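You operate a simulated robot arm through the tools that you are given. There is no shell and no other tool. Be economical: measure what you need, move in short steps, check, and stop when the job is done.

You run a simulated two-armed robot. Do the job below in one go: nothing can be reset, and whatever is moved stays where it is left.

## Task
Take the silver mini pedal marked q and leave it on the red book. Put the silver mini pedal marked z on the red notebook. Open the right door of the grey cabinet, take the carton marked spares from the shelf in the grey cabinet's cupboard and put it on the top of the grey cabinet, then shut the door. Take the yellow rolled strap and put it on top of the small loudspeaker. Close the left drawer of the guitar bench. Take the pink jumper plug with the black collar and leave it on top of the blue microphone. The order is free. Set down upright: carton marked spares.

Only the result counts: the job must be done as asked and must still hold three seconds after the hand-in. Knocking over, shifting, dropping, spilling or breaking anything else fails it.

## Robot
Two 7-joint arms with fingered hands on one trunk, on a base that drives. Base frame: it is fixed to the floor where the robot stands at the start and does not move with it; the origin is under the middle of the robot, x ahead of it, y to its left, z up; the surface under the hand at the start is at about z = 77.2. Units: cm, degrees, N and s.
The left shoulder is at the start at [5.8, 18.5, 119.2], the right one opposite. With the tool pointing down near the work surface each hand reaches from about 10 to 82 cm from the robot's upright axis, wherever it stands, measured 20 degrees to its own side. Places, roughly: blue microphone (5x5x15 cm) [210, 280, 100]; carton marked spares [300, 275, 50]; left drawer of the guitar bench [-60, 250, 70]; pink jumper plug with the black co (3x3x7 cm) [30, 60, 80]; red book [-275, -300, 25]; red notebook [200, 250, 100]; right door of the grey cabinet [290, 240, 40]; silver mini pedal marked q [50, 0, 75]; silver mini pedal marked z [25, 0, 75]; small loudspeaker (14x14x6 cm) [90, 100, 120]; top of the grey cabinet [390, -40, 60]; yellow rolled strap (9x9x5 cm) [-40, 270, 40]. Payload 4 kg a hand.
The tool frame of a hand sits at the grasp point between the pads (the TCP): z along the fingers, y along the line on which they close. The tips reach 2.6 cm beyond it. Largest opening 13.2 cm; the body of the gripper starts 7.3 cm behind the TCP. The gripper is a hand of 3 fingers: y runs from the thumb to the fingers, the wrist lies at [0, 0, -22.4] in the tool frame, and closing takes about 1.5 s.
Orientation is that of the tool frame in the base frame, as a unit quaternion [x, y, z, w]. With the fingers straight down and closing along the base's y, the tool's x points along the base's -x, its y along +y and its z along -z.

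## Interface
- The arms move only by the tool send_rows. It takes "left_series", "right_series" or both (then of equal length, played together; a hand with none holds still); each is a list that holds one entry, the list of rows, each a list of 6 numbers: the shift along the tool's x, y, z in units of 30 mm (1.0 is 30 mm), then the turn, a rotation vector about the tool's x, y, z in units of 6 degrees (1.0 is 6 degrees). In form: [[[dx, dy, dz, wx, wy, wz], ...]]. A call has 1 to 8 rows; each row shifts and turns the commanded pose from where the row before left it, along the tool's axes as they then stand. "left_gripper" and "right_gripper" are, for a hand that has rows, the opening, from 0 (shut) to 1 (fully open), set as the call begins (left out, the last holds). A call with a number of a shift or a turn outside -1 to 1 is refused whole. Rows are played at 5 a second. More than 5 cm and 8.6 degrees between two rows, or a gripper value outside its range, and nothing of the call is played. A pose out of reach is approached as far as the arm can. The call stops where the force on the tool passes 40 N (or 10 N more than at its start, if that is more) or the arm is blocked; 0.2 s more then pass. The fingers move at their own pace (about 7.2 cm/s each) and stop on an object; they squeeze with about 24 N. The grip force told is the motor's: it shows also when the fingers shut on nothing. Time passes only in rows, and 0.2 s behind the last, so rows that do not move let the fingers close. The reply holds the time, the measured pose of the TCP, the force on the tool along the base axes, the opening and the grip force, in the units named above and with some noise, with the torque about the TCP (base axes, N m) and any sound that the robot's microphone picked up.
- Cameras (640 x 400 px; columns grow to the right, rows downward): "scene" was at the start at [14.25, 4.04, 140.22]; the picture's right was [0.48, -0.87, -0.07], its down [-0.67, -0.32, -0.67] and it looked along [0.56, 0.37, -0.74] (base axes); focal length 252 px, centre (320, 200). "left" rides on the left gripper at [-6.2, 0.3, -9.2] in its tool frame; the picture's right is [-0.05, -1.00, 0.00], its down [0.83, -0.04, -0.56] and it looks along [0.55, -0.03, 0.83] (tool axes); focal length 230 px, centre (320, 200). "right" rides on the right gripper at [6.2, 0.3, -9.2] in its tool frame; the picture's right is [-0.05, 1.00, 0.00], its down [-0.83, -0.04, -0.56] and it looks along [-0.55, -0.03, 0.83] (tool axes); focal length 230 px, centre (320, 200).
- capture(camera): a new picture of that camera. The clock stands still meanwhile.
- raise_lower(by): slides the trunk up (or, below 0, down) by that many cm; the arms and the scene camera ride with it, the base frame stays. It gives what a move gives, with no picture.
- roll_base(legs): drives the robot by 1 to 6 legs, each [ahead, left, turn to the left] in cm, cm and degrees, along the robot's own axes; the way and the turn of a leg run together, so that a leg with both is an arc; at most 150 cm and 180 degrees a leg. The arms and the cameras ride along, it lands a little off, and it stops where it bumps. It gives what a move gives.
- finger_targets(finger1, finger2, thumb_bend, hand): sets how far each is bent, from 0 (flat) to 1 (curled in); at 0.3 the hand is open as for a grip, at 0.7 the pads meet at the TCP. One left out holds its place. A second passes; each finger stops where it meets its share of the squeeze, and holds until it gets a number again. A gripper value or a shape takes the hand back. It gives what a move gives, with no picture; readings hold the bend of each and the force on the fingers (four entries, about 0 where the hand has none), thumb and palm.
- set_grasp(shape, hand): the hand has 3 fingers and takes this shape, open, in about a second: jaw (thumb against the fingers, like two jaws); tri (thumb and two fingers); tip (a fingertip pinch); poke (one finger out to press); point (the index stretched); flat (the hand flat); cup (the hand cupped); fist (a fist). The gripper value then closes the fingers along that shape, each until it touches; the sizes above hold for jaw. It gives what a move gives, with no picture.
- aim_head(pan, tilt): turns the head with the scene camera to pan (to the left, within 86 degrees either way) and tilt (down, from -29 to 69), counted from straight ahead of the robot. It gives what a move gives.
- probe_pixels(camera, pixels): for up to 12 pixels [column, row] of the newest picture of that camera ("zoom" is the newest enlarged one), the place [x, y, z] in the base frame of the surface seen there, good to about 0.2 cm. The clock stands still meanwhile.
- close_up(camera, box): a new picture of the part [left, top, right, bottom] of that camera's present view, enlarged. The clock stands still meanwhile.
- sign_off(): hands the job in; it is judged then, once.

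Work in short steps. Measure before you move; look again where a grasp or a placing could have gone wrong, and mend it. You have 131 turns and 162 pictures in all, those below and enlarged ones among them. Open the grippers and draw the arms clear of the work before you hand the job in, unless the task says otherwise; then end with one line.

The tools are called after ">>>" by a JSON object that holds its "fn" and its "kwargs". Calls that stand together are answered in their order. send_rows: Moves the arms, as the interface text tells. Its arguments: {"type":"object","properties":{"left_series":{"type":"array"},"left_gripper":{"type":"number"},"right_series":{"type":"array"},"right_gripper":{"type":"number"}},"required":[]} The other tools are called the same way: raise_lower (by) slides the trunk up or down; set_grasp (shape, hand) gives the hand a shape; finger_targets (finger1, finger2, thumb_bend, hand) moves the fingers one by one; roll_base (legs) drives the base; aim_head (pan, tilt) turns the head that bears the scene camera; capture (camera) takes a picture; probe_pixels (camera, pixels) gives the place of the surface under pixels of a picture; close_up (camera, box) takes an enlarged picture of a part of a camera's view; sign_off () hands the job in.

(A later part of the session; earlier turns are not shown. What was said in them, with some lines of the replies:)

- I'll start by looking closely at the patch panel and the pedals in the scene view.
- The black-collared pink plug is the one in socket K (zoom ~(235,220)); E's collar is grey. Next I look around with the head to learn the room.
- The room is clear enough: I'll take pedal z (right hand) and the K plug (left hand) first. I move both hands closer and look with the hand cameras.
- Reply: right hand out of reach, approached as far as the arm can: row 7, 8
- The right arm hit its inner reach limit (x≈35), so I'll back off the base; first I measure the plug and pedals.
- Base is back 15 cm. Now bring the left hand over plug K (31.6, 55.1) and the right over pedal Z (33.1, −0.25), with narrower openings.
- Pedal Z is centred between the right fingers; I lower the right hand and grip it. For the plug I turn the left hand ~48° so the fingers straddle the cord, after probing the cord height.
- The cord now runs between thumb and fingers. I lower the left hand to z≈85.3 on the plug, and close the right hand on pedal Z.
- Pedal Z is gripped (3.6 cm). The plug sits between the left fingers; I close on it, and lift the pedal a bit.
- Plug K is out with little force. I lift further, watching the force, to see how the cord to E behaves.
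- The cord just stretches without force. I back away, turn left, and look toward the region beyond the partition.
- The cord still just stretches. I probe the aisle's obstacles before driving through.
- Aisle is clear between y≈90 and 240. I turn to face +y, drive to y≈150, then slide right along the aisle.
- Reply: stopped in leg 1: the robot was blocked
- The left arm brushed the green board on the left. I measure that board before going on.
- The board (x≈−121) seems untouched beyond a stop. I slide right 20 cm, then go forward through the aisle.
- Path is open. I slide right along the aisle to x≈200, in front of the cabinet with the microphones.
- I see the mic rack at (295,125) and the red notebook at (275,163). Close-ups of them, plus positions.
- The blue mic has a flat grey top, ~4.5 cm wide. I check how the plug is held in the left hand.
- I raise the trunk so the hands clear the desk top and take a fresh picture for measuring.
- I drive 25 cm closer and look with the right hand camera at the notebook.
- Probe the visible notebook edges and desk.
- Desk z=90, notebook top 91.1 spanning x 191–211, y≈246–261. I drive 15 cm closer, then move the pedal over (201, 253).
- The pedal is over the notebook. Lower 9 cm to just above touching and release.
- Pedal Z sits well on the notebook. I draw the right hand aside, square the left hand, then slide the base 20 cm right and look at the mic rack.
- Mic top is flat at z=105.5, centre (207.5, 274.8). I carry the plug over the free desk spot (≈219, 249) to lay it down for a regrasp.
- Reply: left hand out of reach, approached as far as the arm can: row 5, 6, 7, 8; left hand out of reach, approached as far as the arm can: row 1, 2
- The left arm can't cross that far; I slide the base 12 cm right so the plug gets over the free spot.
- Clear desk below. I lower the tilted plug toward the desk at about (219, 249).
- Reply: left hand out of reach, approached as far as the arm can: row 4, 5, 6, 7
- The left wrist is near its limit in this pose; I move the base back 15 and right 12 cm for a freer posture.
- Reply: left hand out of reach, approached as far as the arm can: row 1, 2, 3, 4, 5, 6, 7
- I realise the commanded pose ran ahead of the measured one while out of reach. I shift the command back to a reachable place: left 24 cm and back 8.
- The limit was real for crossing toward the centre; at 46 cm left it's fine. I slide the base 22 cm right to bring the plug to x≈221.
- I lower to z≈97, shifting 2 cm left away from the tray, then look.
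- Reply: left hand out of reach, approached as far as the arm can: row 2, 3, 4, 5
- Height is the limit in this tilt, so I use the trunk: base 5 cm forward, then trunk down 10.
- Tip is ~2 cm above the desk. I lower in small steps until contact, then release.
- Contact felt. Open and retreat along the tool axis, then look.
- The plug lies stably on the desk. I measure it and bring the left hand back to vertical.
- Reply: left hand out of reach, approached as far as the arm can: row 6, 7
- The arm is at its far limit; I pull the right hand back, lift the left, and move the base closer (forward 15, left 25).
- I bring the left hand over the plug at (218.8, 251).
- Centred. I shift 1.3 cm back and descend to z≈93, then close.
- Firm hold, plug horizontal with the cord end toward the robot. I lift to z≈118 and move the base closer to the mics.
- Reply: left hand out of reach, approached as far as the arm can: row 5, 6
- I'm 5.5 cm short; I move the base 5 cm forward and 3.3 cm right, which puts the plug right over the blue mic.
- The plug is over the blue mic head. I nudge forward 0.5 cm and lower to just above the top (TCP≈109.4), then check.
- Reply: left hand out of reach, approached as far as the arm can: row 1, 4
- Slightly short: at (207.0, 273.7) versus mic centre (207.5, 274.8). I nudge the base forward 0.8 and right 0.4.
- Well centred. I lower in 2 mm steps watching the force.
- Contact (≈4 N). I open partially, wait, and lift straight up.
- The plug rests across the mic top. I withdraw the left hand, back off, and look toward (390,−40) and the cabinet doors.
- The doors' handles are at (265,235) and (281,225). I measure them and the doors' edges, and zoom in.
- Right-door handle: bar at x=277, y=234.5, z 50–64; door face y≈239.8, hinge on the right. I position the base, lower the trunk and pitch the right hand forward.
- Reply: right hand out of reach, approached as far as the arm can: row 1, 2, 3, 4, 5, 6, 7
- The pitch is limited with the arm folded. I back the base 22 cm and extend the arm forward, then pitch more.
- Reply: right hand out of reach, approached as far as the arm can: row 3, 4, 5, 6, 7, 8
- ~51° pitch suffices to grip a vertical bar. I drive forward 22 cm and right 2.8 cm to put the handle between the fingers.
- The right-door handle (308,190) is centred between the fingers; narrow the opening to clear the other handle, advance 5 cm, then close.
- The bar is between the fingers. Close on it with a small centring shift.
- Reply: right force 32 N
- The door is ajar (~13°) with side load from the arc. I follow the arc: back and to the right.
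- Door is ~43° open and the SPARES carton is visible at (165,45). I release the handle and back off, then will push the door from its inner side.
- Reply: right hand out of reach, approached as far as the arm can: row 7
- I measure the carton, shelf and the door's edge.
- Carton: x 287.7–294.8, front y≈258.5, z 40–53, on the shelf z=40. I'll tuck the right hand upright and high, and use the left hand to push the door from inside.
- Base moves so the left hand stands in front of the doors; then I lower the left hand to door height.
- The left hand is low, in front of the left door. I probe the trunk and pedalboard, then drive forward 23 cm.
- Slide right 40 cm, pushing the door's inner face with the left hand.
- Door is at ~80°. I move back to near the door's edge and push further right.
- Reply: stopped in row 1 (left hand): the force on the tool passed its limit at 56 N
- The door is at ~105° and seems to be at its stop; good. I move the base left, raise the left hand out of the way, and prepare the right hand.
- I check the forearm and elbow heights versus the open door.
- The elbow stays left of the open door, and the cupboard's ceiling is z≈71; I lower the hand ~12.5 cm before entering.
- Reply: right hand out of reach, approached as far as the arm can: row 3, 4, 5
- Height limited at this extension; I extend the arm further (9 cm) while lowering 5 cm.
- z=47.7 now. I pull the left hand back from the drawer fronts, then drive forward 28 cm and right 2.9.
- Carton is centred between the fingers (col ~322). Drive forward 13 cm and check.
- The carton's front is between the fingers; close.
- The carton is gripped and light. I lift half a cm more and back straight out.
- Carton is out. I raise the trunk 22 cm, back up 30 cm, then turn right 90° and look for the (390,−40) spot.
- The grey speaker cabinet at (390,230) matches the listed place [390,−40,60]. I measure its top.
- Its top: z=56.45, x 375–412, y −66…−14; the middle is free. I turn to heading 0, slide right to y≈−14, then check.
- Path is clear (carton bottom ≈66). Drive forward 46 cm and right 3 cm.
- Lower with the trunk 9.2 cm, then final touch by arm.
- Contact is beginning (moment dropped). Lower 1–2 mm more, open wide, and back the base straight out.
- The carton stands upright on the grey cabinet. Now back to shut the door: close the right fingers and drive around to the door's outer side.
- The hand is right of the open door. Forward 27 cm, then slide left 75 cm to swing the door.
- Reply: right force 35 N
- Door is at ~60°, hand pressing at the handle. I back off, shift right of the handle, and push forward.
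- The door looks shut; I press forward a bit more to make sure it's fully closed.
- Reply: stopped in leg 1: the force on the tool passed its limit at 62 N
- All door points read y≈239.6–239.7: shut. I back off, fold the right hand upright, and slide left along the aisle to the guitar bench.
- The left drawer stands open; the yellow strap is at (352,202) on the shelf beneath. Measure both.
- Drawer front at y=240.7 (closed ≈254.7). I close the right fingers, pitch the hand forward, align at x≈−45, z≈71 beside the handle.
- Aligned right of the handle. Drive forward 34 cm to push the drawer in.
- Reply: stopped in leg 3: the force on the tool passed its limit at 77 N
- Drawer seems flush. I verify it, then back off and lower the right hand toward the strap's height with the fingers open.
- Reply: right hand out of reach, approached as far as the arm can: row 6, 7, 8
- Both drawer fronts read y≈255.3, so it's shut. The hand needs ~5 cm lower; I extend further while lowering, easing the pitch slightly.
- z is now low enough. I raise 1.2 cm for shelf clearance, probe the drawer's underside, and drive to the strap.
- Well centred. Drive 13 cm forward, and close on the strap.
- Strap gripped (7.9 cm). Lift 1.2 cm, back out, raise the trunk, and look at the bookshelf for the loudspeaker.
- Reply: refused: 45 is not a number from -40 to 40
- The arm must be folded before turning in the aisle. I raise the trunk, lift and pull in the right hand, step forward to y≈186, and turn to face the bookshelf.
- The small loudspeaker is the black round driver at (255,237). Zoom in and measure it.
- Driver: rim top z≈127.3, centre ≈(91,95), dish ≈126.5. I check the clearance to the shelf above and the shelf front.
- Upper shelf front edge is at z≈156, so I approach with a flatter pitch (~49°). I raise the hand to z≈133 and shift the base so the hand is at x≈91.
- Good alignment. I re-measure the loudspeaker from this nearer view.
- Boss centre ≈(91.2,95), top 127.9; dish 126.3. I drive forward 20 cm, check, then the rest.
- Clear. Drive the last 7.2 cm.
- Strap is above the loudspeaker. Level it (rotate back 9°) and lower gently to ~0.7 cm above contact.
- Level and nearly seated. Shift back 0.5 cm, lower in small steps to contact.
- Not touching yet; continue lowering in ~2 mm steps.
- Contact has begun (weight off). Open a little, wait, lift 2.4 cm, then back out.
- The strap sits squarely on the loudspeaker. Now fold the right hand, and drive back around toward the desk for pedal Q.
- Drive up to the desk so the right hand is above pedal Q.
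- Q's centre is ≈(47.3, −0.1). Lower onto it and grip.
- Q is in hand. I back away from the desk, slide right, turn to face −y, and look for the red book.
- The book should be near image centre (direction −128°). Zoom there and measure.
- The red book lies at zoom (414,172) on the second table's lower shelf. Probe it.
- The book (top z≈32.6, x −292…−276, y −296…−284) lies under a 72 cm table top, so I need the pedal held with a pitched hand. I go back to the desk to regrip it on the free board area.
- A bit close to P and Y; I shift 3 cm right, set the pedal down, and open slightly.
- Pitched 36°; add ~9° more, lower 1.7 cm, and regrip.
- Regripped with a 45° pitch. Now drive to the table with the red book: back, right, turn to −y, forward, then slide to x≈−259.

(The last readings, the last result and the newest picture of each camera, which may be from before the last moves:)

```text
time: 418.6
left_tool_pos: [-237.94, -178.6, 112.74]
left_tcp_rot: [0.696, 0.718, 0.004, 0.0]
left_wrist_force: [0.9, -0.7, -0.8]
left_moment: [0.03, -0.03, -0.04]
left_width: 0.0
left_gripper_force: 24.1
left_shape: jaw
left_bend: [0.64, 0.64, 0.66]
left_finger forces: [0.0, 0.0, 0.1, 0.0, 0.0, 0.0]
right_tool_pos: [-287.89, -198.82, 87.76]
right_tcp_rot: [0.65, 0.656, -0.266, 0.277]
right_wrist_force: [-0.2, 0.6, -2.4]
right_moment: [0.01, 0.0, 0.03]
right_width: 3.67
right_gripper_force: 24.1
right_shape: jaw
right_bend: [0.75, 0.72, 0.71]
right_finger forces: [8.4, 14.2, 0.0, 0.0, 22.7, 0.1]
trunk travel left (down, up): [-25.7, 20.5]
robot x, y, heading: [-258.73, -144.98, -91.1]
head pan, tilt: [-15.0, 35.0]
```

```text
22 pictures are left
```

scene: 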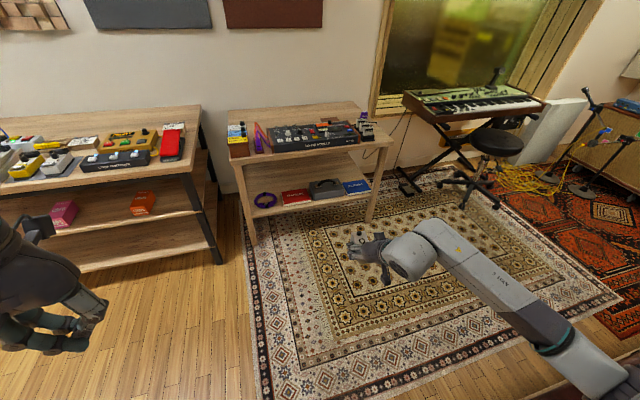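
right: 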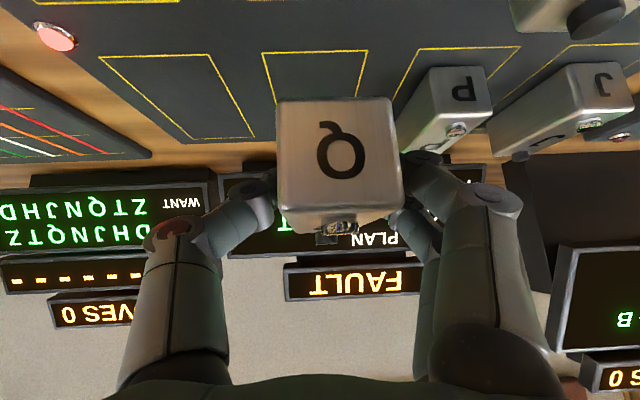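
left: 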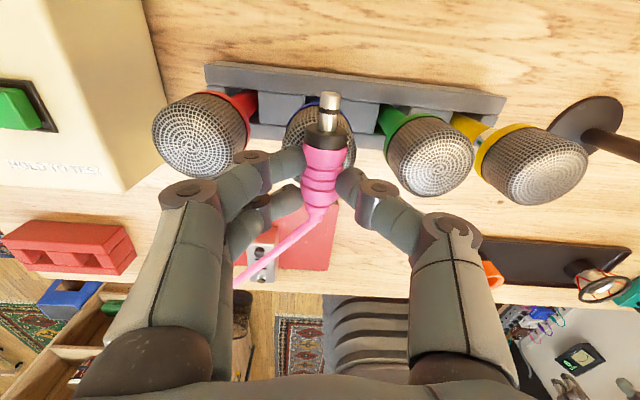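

Book at (297,196). Measure it precisely, then lower the trunk and extend the arm.

>>> {"fn": "close_up", "kwargs": {"camera": "scene", "box": [230, 140, 390, 240]}}

>>> {"fn": "probe_pixels", "kwargs": {"camera": "zoom", "pixels": [[220, 215], [325, 212], [318, 195], [225, 235], [335, 235], [270, 220], [270, 205], [150, 245], [380, 180], [280, 130], [250, 275], [400, 190]]}}

>>> {"fn": "raise_lower", "kwargs": {"by": -25.5}}

>>> {"fn": "send_rows", "kwargs": {"right_series": [[[-0.4, 0, 0.9, 0, 0, 0], [-0.4, 0, 0.9, 0, 0, 0], [-0.4, 0, 0.9, 0, 0, 0], [-0.4, 0, 0.9, 0, 0, 0], [0.1, 0, 0.9, 0, 0, 0], [0.3, 0, 0.9, 0, 0, 0], [0.5, 0, 0.7, 0, 0, 0], [0.5, 0, 0.5, 0, 0, 0]]]}}

```text
4.00 times, centred on (310, 190) of scene
```

zoom: 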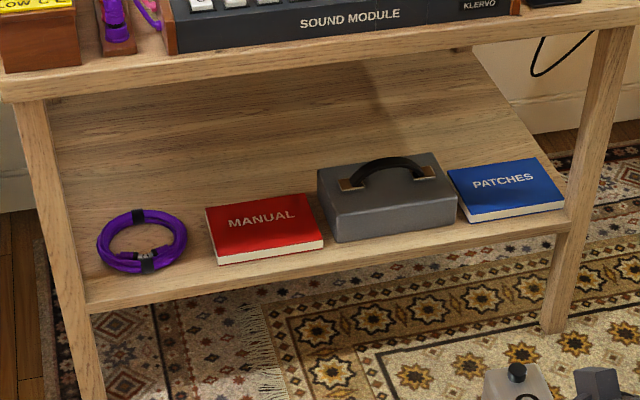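

```text
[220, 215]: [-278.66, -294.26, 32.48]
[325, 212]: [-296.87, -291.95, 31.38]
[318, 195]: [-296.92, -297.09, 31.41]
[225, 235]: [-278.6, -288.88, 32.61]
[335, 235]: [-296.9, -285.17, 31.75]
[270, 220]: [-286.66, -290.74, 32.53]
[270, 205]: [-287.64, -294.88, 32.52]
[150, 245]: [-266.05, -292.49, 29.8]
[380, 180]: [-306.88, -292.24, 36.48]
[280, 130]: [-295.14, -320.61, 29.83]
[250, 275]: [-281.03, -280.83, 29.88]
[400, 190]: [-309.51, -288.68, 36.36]
```

```text
time: 421.2
left_tool_pos: [-237.89, -178.58, 87.34]
left_tcp_rot: [0.696, 0.718, 0.004, 0.0]
left_wrist_force: [0.1, 0.6, -0.7]
left_moment: [-0.03, -0.02, -0.03]
left_width: 0.03
left_gripper_force: 24.0
left_shape: jaw
left_bend: [0.64, 0.64, 0.66]
left_finger forces: [0.1, 0.0, 0.0, 0.0, 0.1, 0.1]
right_tool_pos: [-288.0, -198.64, 59.36]
right_tcp_rot: [0.656, 0.663, -0.248, 0.26]
right_wrist_force: [0.0, 0.1, -2.6]
right_moment: [0.0, 0.02, 0.01]
right_width: 3.67
right_gripper_force: 24.3
right_shape: jaw
right_bend: [0.75, 0.72, 0.71]
right_finger forces: [8.4, 14.2, 0.0, 0.0, 22.7, 0.1]
trunk travel left (down, up): [-0.2, 46.0]
robot x, y, heading: [-258.87, -145.39, -91.0]
head pan, tilt: [-15.0, 35.0]
```

```text
time: 423.0
left_tool_pos: [-237.93, -178.66, 87.13]
left_tcp_rot: [0.696, 0.718, 0.004, 0.0]
left_wrist_force: [0.1, -1.2, -0.9]
left_moment: [0.01, -0.02, 0.03]
left_width: 0.0
left_gripper_force: 24.2
left_shape: jaw
left_bend: [0.64, 0.64, 0.66]
left_finger forces: [0.1, 0.1, 0.0, 0.1, 0.0, 0.1]
right_tool_pos: [-287.32, -212.35, 44.92]
right_tcp_rot: [0.656, 0.663, -0.248, 0.261]
right_wrist_force: [0.6, -0.8, -2.2]
right_moment: [0.0, 0.03, 0.05]
right_width: 3.71
right_gripper_force: 23.9
right_shape: jaw
right_bend: [0.75, 0.72, 0.71]
right_finger forces: [8.5, 14.1, 0.1, 0.0, 22.5, 0.0]
trunk travel left (down, up): [-0.2, 46.0]
robot x, y, heading: [-258.8, -145.14, -91.1]
head pan, tilt: [-15.0, 35.0]
```

Book spans x −294…−277, y ≈−299…−284, top 32.6; grey case right beside it. I extend the arm to z≈39.

>>> {"fn": "send_rows", "kwargs": {"right_series": [[[-0.5, 0, 0.45, 0, 0, 0], [-0.5, 0, 0.45, 0, 0, 0], [-0.5, 0, 0.45, 0, 0, 0], [-0.5, 0, 0.45, 0, 0, 0], [-0.4, 0, 0.4, 0, 0, 0], [0.4, 0, 0.45, 0, 0, 0], [0.4, 0, 0.45, 0, 0, 0], [0.4, 0, 0.45, 0, 0, 0]]]}}

>>> {"fn": "capture", "kwargs": {"camera": "scene"}}

```text
time: 424.8
left_tool_pos: [-237.81, -178.66, 87.13]
left_tcp_rot: [0.695, 0.719, 0.005, -0.001]
left_wrist_force: [-0.7, -0.2, -0.1]
left_moment: [0.0, 0.02, 0.02]
left_width: 0.0
left_gripper_force: 23.6
left_shape: jaw
left_bend: [0.64, 0.64, 0.66]
left_finger forces: [0.0, 0.0, 0.0, 0.0, 0.0, 0.0]
right_tool_pos: [-287.28, -222.06, 39.44]
right_tcp_rot: [0.657, 0.664, -0.247, 0.26]
right_wrist_force: [0.3, -1.0, -1.7]
right_moment: [-0.01, -0.02, 0.02]
right_width: 3.67
right_gripper_force: 23.8
right_shape: jaw
right_bend: [0.75, 0.72, 0.71]
right_finger forces: [8.4, 14.3, 0.0, 0.0, 22.5, 0.0]
trunk travel left (down, up): [-0.2, 46.0]
robot x, y, heading: [-258.73, -145.36, -90.9]
head pan, tilt: [-15.0, 35.0]
```

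```text
20 pictures are left
```

scene: 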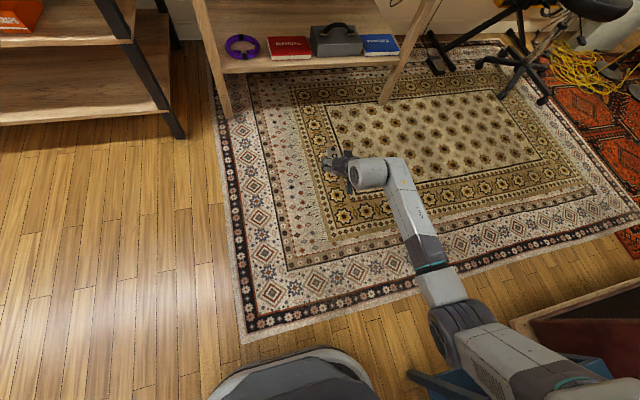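

Height 39.4 is fine. Drive 46 cm forward with small corrections and check.

>>> {"fn": "roll_base", "kwargs": {"legs": [[46, 1.2, 0.9]]}}

>>> {"fn": "capture", "kwargs": {"camera": "scene"}}

```text
time: 427.6
left_tool_pos: [-236.76, -224.39, 87.19]
left_tcp_rot: [0.691, 0.722, 0.004, -0.001]
left_wrist_force: [0.6, -0.5, 0.2]
left_moment: [0.04, 0.02, 0.01]
left_width: 0.03
left_gripper_force: 24.3
left_shape: jaw
left_bend: [0.64, 0.64, 0.66]
left_finger forces: [0.0, 0.0, 0.0, 0.0, 0.1, 0.0]
right_tool_pos: [-285.8, -268.23, 39.4]
right_tcp_rot: [0.653, 0.667, -0.246, 0.261]
right_wrist_force: [-0.6, -0.1, -0.9]
right_moment: [-0.03, -0.01, 0.02]
right_width: 3.67
right_gripper_force: 23.6
right_shape: jaw
right_bend: [0.75, 0.72, 0.71]
right_finger forces: [8.4, 14.1, 0.0, 0.0, 22.6, 0.0]
trunk travel left (down, up): [-0.2, 46.0]
robot x, y, heading: [-258.64, -190.68, -90.5]
head pan, tilt: [-15.0, 35.0]
```

```text
19 pictures are left
```

scene: 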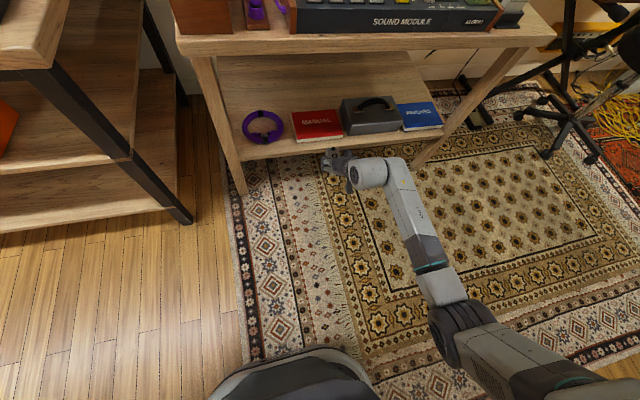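

Drive the remaining 22.7 cm so the pedal is over the book's middle.

>>> {"fn": "roll_base", "kwargs": {"legs": [[22.5, 0.3, 0]]}}

>>> {"fn": "close_up", "kwargs": {"camera": "scene", "box": [230, 150, 430, 290]}}

>>> {"fn": "capture", "kwargs": {"camera": "right"}}

```text
time: 429.3
left_tool_pos: [-236.66, -246.92, 87.18]
left_tcp_rot: [0.691, 0.723, 0.005, -0.001]
left_wrist_force: [-0.3, 0.9, 0.7]
left_moment: [0.04, 0.01, 0.0]
left_width: 0.0
left_gripper_force: 23.7
left_shape: jaw
left_bend: [0.64, 0.64, 0.66]
left_finger forces: [0.0, 0.1, 0.0, 0.0, 0.0, 0.0]
right_tool_pos: [-285.34, -290.96, 39.51]
right_tcp_rot: [0.652, 0.668, -0.246, 0.261]
right_wrist_force: [0.0, 0.5, -2.1]
right_moment: [0.03, -0.01, 0.01]
right_width: 3.67
right_gripper_force: 24.3
right_shape: jaw
right_bend: [0.75, 0.72, 0.71]
right_finger forces: [8.3, 14.2, 0.1, 0.1, 22.6, 0.0]
trunk travel left (down, up): [-0.2, 46.0]
robot x, y, heading: [-258.34, -213.64, -90.2]
head pan, tilt: [-15.0, 35.0]
```

```text
2.86 times, centred on (330, 220) of scene
```

zoom: 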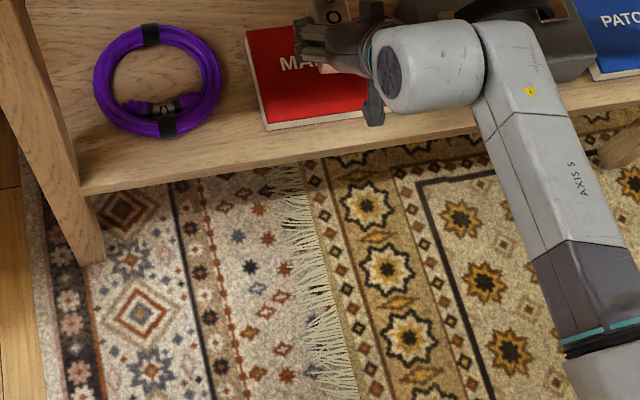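

```text
17 pictures are left
```

right: 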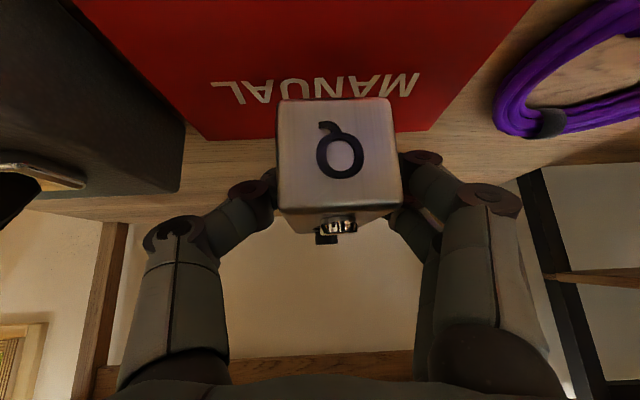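

I verify the book's far edge relative to the pedal before lowering.

>>> {"fn": "probe_pixels", "kwargs": {"camera": "right", "pixels": [[250, 128], [210, 135], [430, 122], [240, 40], [450, 60], [340, 120], [340, 200], [150, 20], [525, 10]]}}

>>> {"fn": "send_rows", "kwargs": {"right_series": [[[0.16, 0, 0.18, 0, 0, 0], [0.16, 0, 0.18, 0, 0, 0], [0.16, 0, 0.18, 0, 0, 0], [0.16, 0, 0.18, 0, 0, 0], [0, 0, 0, 0, 0, 0]]]}}

```text
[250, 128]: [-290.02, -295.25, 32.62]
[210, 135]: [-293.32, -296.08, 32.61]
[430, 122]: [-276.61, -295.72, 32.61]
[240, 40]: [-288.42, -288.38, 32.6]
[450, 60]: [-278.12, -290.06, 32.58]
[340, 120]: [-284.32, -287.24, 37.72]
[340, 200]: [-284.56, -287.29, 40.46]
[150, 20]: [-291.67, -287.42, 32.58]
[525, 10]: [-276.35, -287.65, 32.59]
```

```text
time: 430.5
left_tool_pos: [-236.62, -246.82, 87.17]
left_tcp_rot: [0.691, 0.722, 0.004, -0.001]
left_wrist_force: [-0.1, 0.1, 0.1]
left_moment: [0.02, 0.03, 0.02]
left_width: 0.0
left_gripper_force: 24.3
left_shape: jaw
left_bend: [0.64, 0.64, 0.66]
left_finger forces: [0.0, 0.0, 0.1, 0.0, 0.0, 0.0]
right_tool_pos: [-285.29, -290.95, 36.6]
right_tcp_rot: [0.652, 0.668, -0.245, 0.261]
right_wrist_force: [0.6, -0.3, -2.8]
right_moment: [0.02, 0.05, -0.01]
right_width: 3.68
right_gripper_force: 24.0
right_shape: jaw
right_bend: [0.75, 0.72, 0.71]
right_finger forces: [8.4, 14.3, 0.1, 0.0, 22.6, 0.0]
trunk travel left (down, up): [-0.2, 46.0]
robot x, y, heading: [-258.43, -213.9, -90.2]
head pan, tilt: [-15.0, 35.0]
```

Book's far edge is y≈−296.3, pedal spans −295.2…−287.2 and is level. I shift 0.8 cm back and lower to contact.

>>> {"fn": "send_rows", "kwargs": {"right_series": [[[0.2, 0, -0.18, 0, 0, 0], [0.07, 0, 0.08, 0, 0, 0], [0.07, 0, 0.08, 0, 0, 0], [0.05, 0, 0.05, 0, 0, 0], [0, 0, 0, 0, 0, 0]]]}}

>>> {"fn": "capture", "kwargs": {"camera": "right"}}

```text
time: 431.7
left_tool_pos: [-236.59, -246.79, 87.32]
left_tcp_rot: [0.691, 0.723, 0.005, -0.001]
left_wrist_force: [0.3, 0.6, -0.7]
left_moment: [-0.04, 0.01, 0.01]
left_width: 0.0
left_gripper_force: 24.3
left_shape: jaw
left_bend: [0.64, 0.64, 0.66]
left_finger forces: [0.0, 0.0, 0.1, 0.0, 0.0, 0.1]
right_tool_pos: [-285.32, -290.09, 35.69]
right_tcp_rot: [0.652, 0.668, -0.245, 0.261]
right_wrist_force: [0.3, -0.1, -2.2]
right_moment: [-0.03, 0.02, 0.01]
right_width: 3.68
right_gripper_force: 24.0
right_shape: jaw
right_bend: [0.75, 0.72, 0.71]
right_finger forces: [8.4, 14.2, 0.1, 0.0, 22.6, 0.1]
trunk travel left (down, up): [-0.2, 46.0]
robot x, y, heading: [-258.35, -213.68, -90.4]
head pan, tilt: [-15.0, 35.0]
```

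```text
16 pictures are left
```

right: 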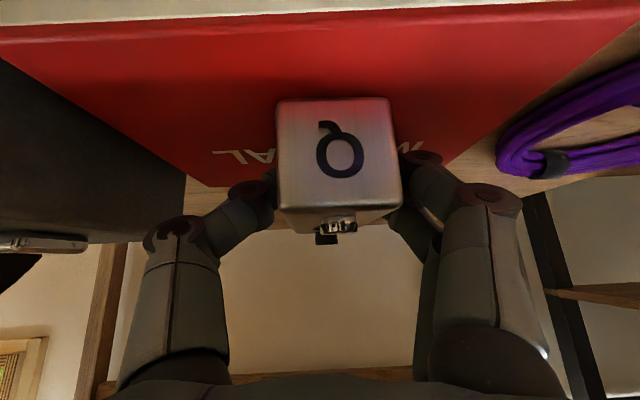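

Not touching yet; lower a few mm more.

>>> {"fn": "send_rows", "kwargs": {"right_series": [[[0.04, 0, 0.045, 0, 0, 0], [0.04, 0, 0.045, 0, 0, 0], [0, 0, 0, 0, 0, 0]]]}}

```text
time: 432.5
left_tool_pos: [-236.52, -246.68, 87.42]
left_tcp_rot: [0.69, 0.723, 0.004, 0.0]
left_wrist_force: [-0.7, 0.0, -0.4]
left_moment: [-0.02, -0.02, -0.01]
left_width: 0.0
left_gripper_force: 23.5
left_shape: jaw
left_bend: [0.64, 0.64, 0.66]
left_finger forces: [0.0, 0.1, 0.0, 0.1, 0.0, 0.0]
right_tool_pos: [-285.31, -290.16, 35.53]
right_tcp_rot: [0.652, 0.668, -0.246, 0.263]
right_wrist_force: [-0.1, 1.7, 5.4]
right_moment: [-0.08, -0.21, 0.03]
right_width: 3.67
right_gripper_force: 23.9
right_shape: jaw
right_bend: [0.75, 0.72, 0.71]
right_finger forces: [12.2, 14.4, 0.0, 0.0, 23.0, 0.0]
trunk travel left (down, up): [-0.2, 46.0]
robot x, y, heading: [-258.27, -213.74, -90.3]
head pan, tilt: [-15.0, 35.0]
```

Contact (≈7 N). Open, ease up 0.6 cm, back away, and check.

>>> {"fn": "send_rows", "kwargs": {"right_series": [[[0, 0, 0, 0, 0, 0], [0, 0, 0, 0, 0, 0], [0, 0, 0, 0, 0, 0], [-0.07, 0, -0.08, 0, 0, 0], [-0.1, 0, -0.11, 0, 0, 0]]], "right_gripper": 0.5}}

>>> {"fn": "roll_base", "kwargs": {"legs": [[-30, 0, 0]]}}

>>> {"fn": "close_up", "kwargs": {"camera": "scene", "box": [220, 60, 440, 200]}}

```text
time: 433.7
left_tool_pos: [-236.62, -246.73, 87.21]
left_tcp_rot: [0.691, 0.723, 0.004, -0.001]
left_wrist_force: [0.0, -0.6, -1.0]
left_moment: [0.0, -0.01, -0.03]
left_width: 0.05
left_gripper_force: 23.9
left_shape: jaw
left_bend: [0.64, 0.64, 0.66]
left_finger forces: [0.0, 0.0, 0.0, 0.0, 0.1, 0.0]
right_tool_pos: [-285.25, -290.1, 36.13]
right_tcp_rot: [0.651, 0.669, -0.244, 0.262]
right_wrist_force: [-0.2, -0.2, 0.2]
right_moment: [-0.01, -0.03, -0.05]
right_width: 6.53
right_gripper_force: 0.0
right_shape: jaw
right_bend: [0.73, 0.73, 0.7]
right_finger forces: [0.1, 0.0, 0.1, 0.0, 0.0, 0.0]
trunk travel left (down, up): [-0.2, 46.0]
robot x, y, heading: [-258.02, -213.33, -90.2]
head pan, tilt: [-15.0, 35.0]
```

```text
time: 435.7
left_tool_pos: [-236.49, -216.74, 87.25]
left_tcp_rot: [0.69, 0.724, 0.003, 0.0]
left_wrist_force: [0.3, -0.2, -0.4]
left_moment: [0.04, 0.01, 0.0]
left_width: 0.0
left_gripper_force: 24.2
left_shape: jaw
left_bend: [0.64, 0.64, 0.66]
left_finger forces: [0.0, 0.0, 0.0, 0.0, 0.1, 0.1]
right_tool_pos: [-285.15, -260.28, 36.29]
right_tcp_rot: [0.65, 0.669, -0.246, 0.263]
right_wrist_force: [-0.6, 0.7, 0.0]
right_moment: [0.0, -0.01, -0.04]
right_width: 6.53
right_gripper_force: 0.0
right_shape: jaw
right_bend: [0.73, 0.73, 0.7]
right_finger forces: [0.1, 0.1, 0.0, 0.0, 0.0, 0.1]
trunk travel left (down, up): [-0.2, 46.0]
robot x, y, heading: [-257.81, -183.95, -90.2]
head pan, tilt: [-15.0, 35.0]
```

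```text
2.86 times, centred on (330, 130) of scene
```

zoom: 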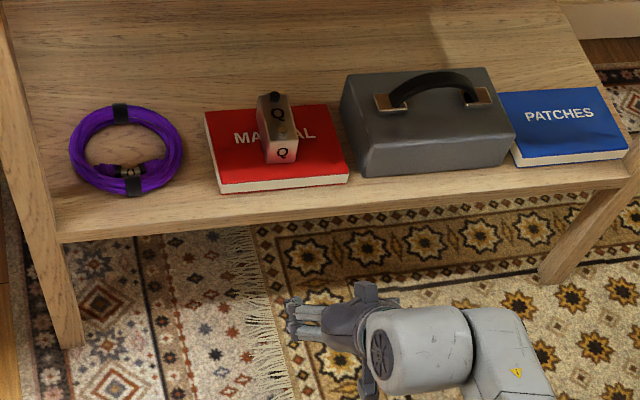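

Pedal Q rests on the red book. I open the left hand, back off further, and hand in.

>>> {"fn": "send_rows", "kwargs": {"left_series": [[[0, 0, 0, 0, 0, 0], [0, 0, 0, 0, 0, 0], [0, 0, 0, 0, 0, 0], [0, 0, 0, 0, 0, 0], [0, 0, 0, 0, 0, 0]]], "left_gripper": 0.8}}

>>> {"fn": "roll_base", "kwargs": {"legs": [[-15, 0, 0]]}}

```text
time: 436.9
left_tool_pos: [-236.36, -216.86, 87.3]
left_tcp_rot: [0.69, 0.724, 0.004, 0.0]
left_wrist_force: [0.3, 0.5, 0.4]
left_moment: [0.0, 0.01, -0.01]
left_width: 10.54
left_gripper_force: 0.0
left_shape: jaw
left_bend: [0.59, 0.59, 0.56]
left_finger forces: [0.0, 0.0, 0.0, 0.0, 0.0, 0.0]
right_tool_pos: [-285.06, -260.31, 36.17]
right_tcp_rot: [0.651, 0.669, -0.246, 0.262]
right_wrist_force: [0.8, 1.1, 1.1]
right_moment: [0.0, 0.02, -0.01]
right_width: 6.53
right_gripper_force: 0.1
right_shape: jaw
right_bend: [0.73, 0.73, 0.7]
right_finger forces: [0.1, 0.1, 0.0, 0.1, 0.0, 0.1]
trunk travel left (down, up): [-0.2, 46.0]
robot x, y, heading: [-257.98, -183.9, -90.0]
head pan, tilt: [-15.0, 35.0]
```

```text
time: 438.3
left_tool_pos: [-236.57, -201.62, 87.34]
left_tcp_rot: [0.69, 0.724, 0.004, 0.0]
left_wrist_force: [0.6, 0.4, 0.2]
left_moment: [0.01, 0.01, 0.01]
left_width: 10.52
left_gripper_force: 0.1
left_shape: jaw
left_bend: [0.59, 0.59, 0.56]
left_finger forces: [0.1, 0.0, 0.1, 0.0, 0.0, 0.0]
right_tool_pos: [-285.08, -245.13, 36.4]
right_tcp_rot: [0.651, 0.669, -0.246, 0.262]
right_wrist_force: [0.7, 0.4, -0.3]
right_moment: [0.01, 0.02, 0.0]
right_width: 6.5
right_gripper_force: 0.0
right_shape: jaw
right_bend: [0.73, 0.73, 0.7]
right_finger forces: [0.0, 0.0, 0.0, 0.0, 0.1, 0.0]
trunk travel left (down, up): [-0.2, 46.0]
robot x, y, heading: [-257.85, -168.95, -90.1]
head pan, tilt: [-15.0, 35.0]
```

All the parts are in place and both hands are open and clear; handing in.

>>> {"fn": "sign_off", "kwargs": {}}

```text
The job is handed in.
```

I did all six parts of the job and handed it in; I put the carton on the grey speaker cabinet at [390, -40, 60], taking the listed place for "top of the grey cabinet" over the bench it came from, and my left arm brushed the green board once early on, with no sign that it moved.
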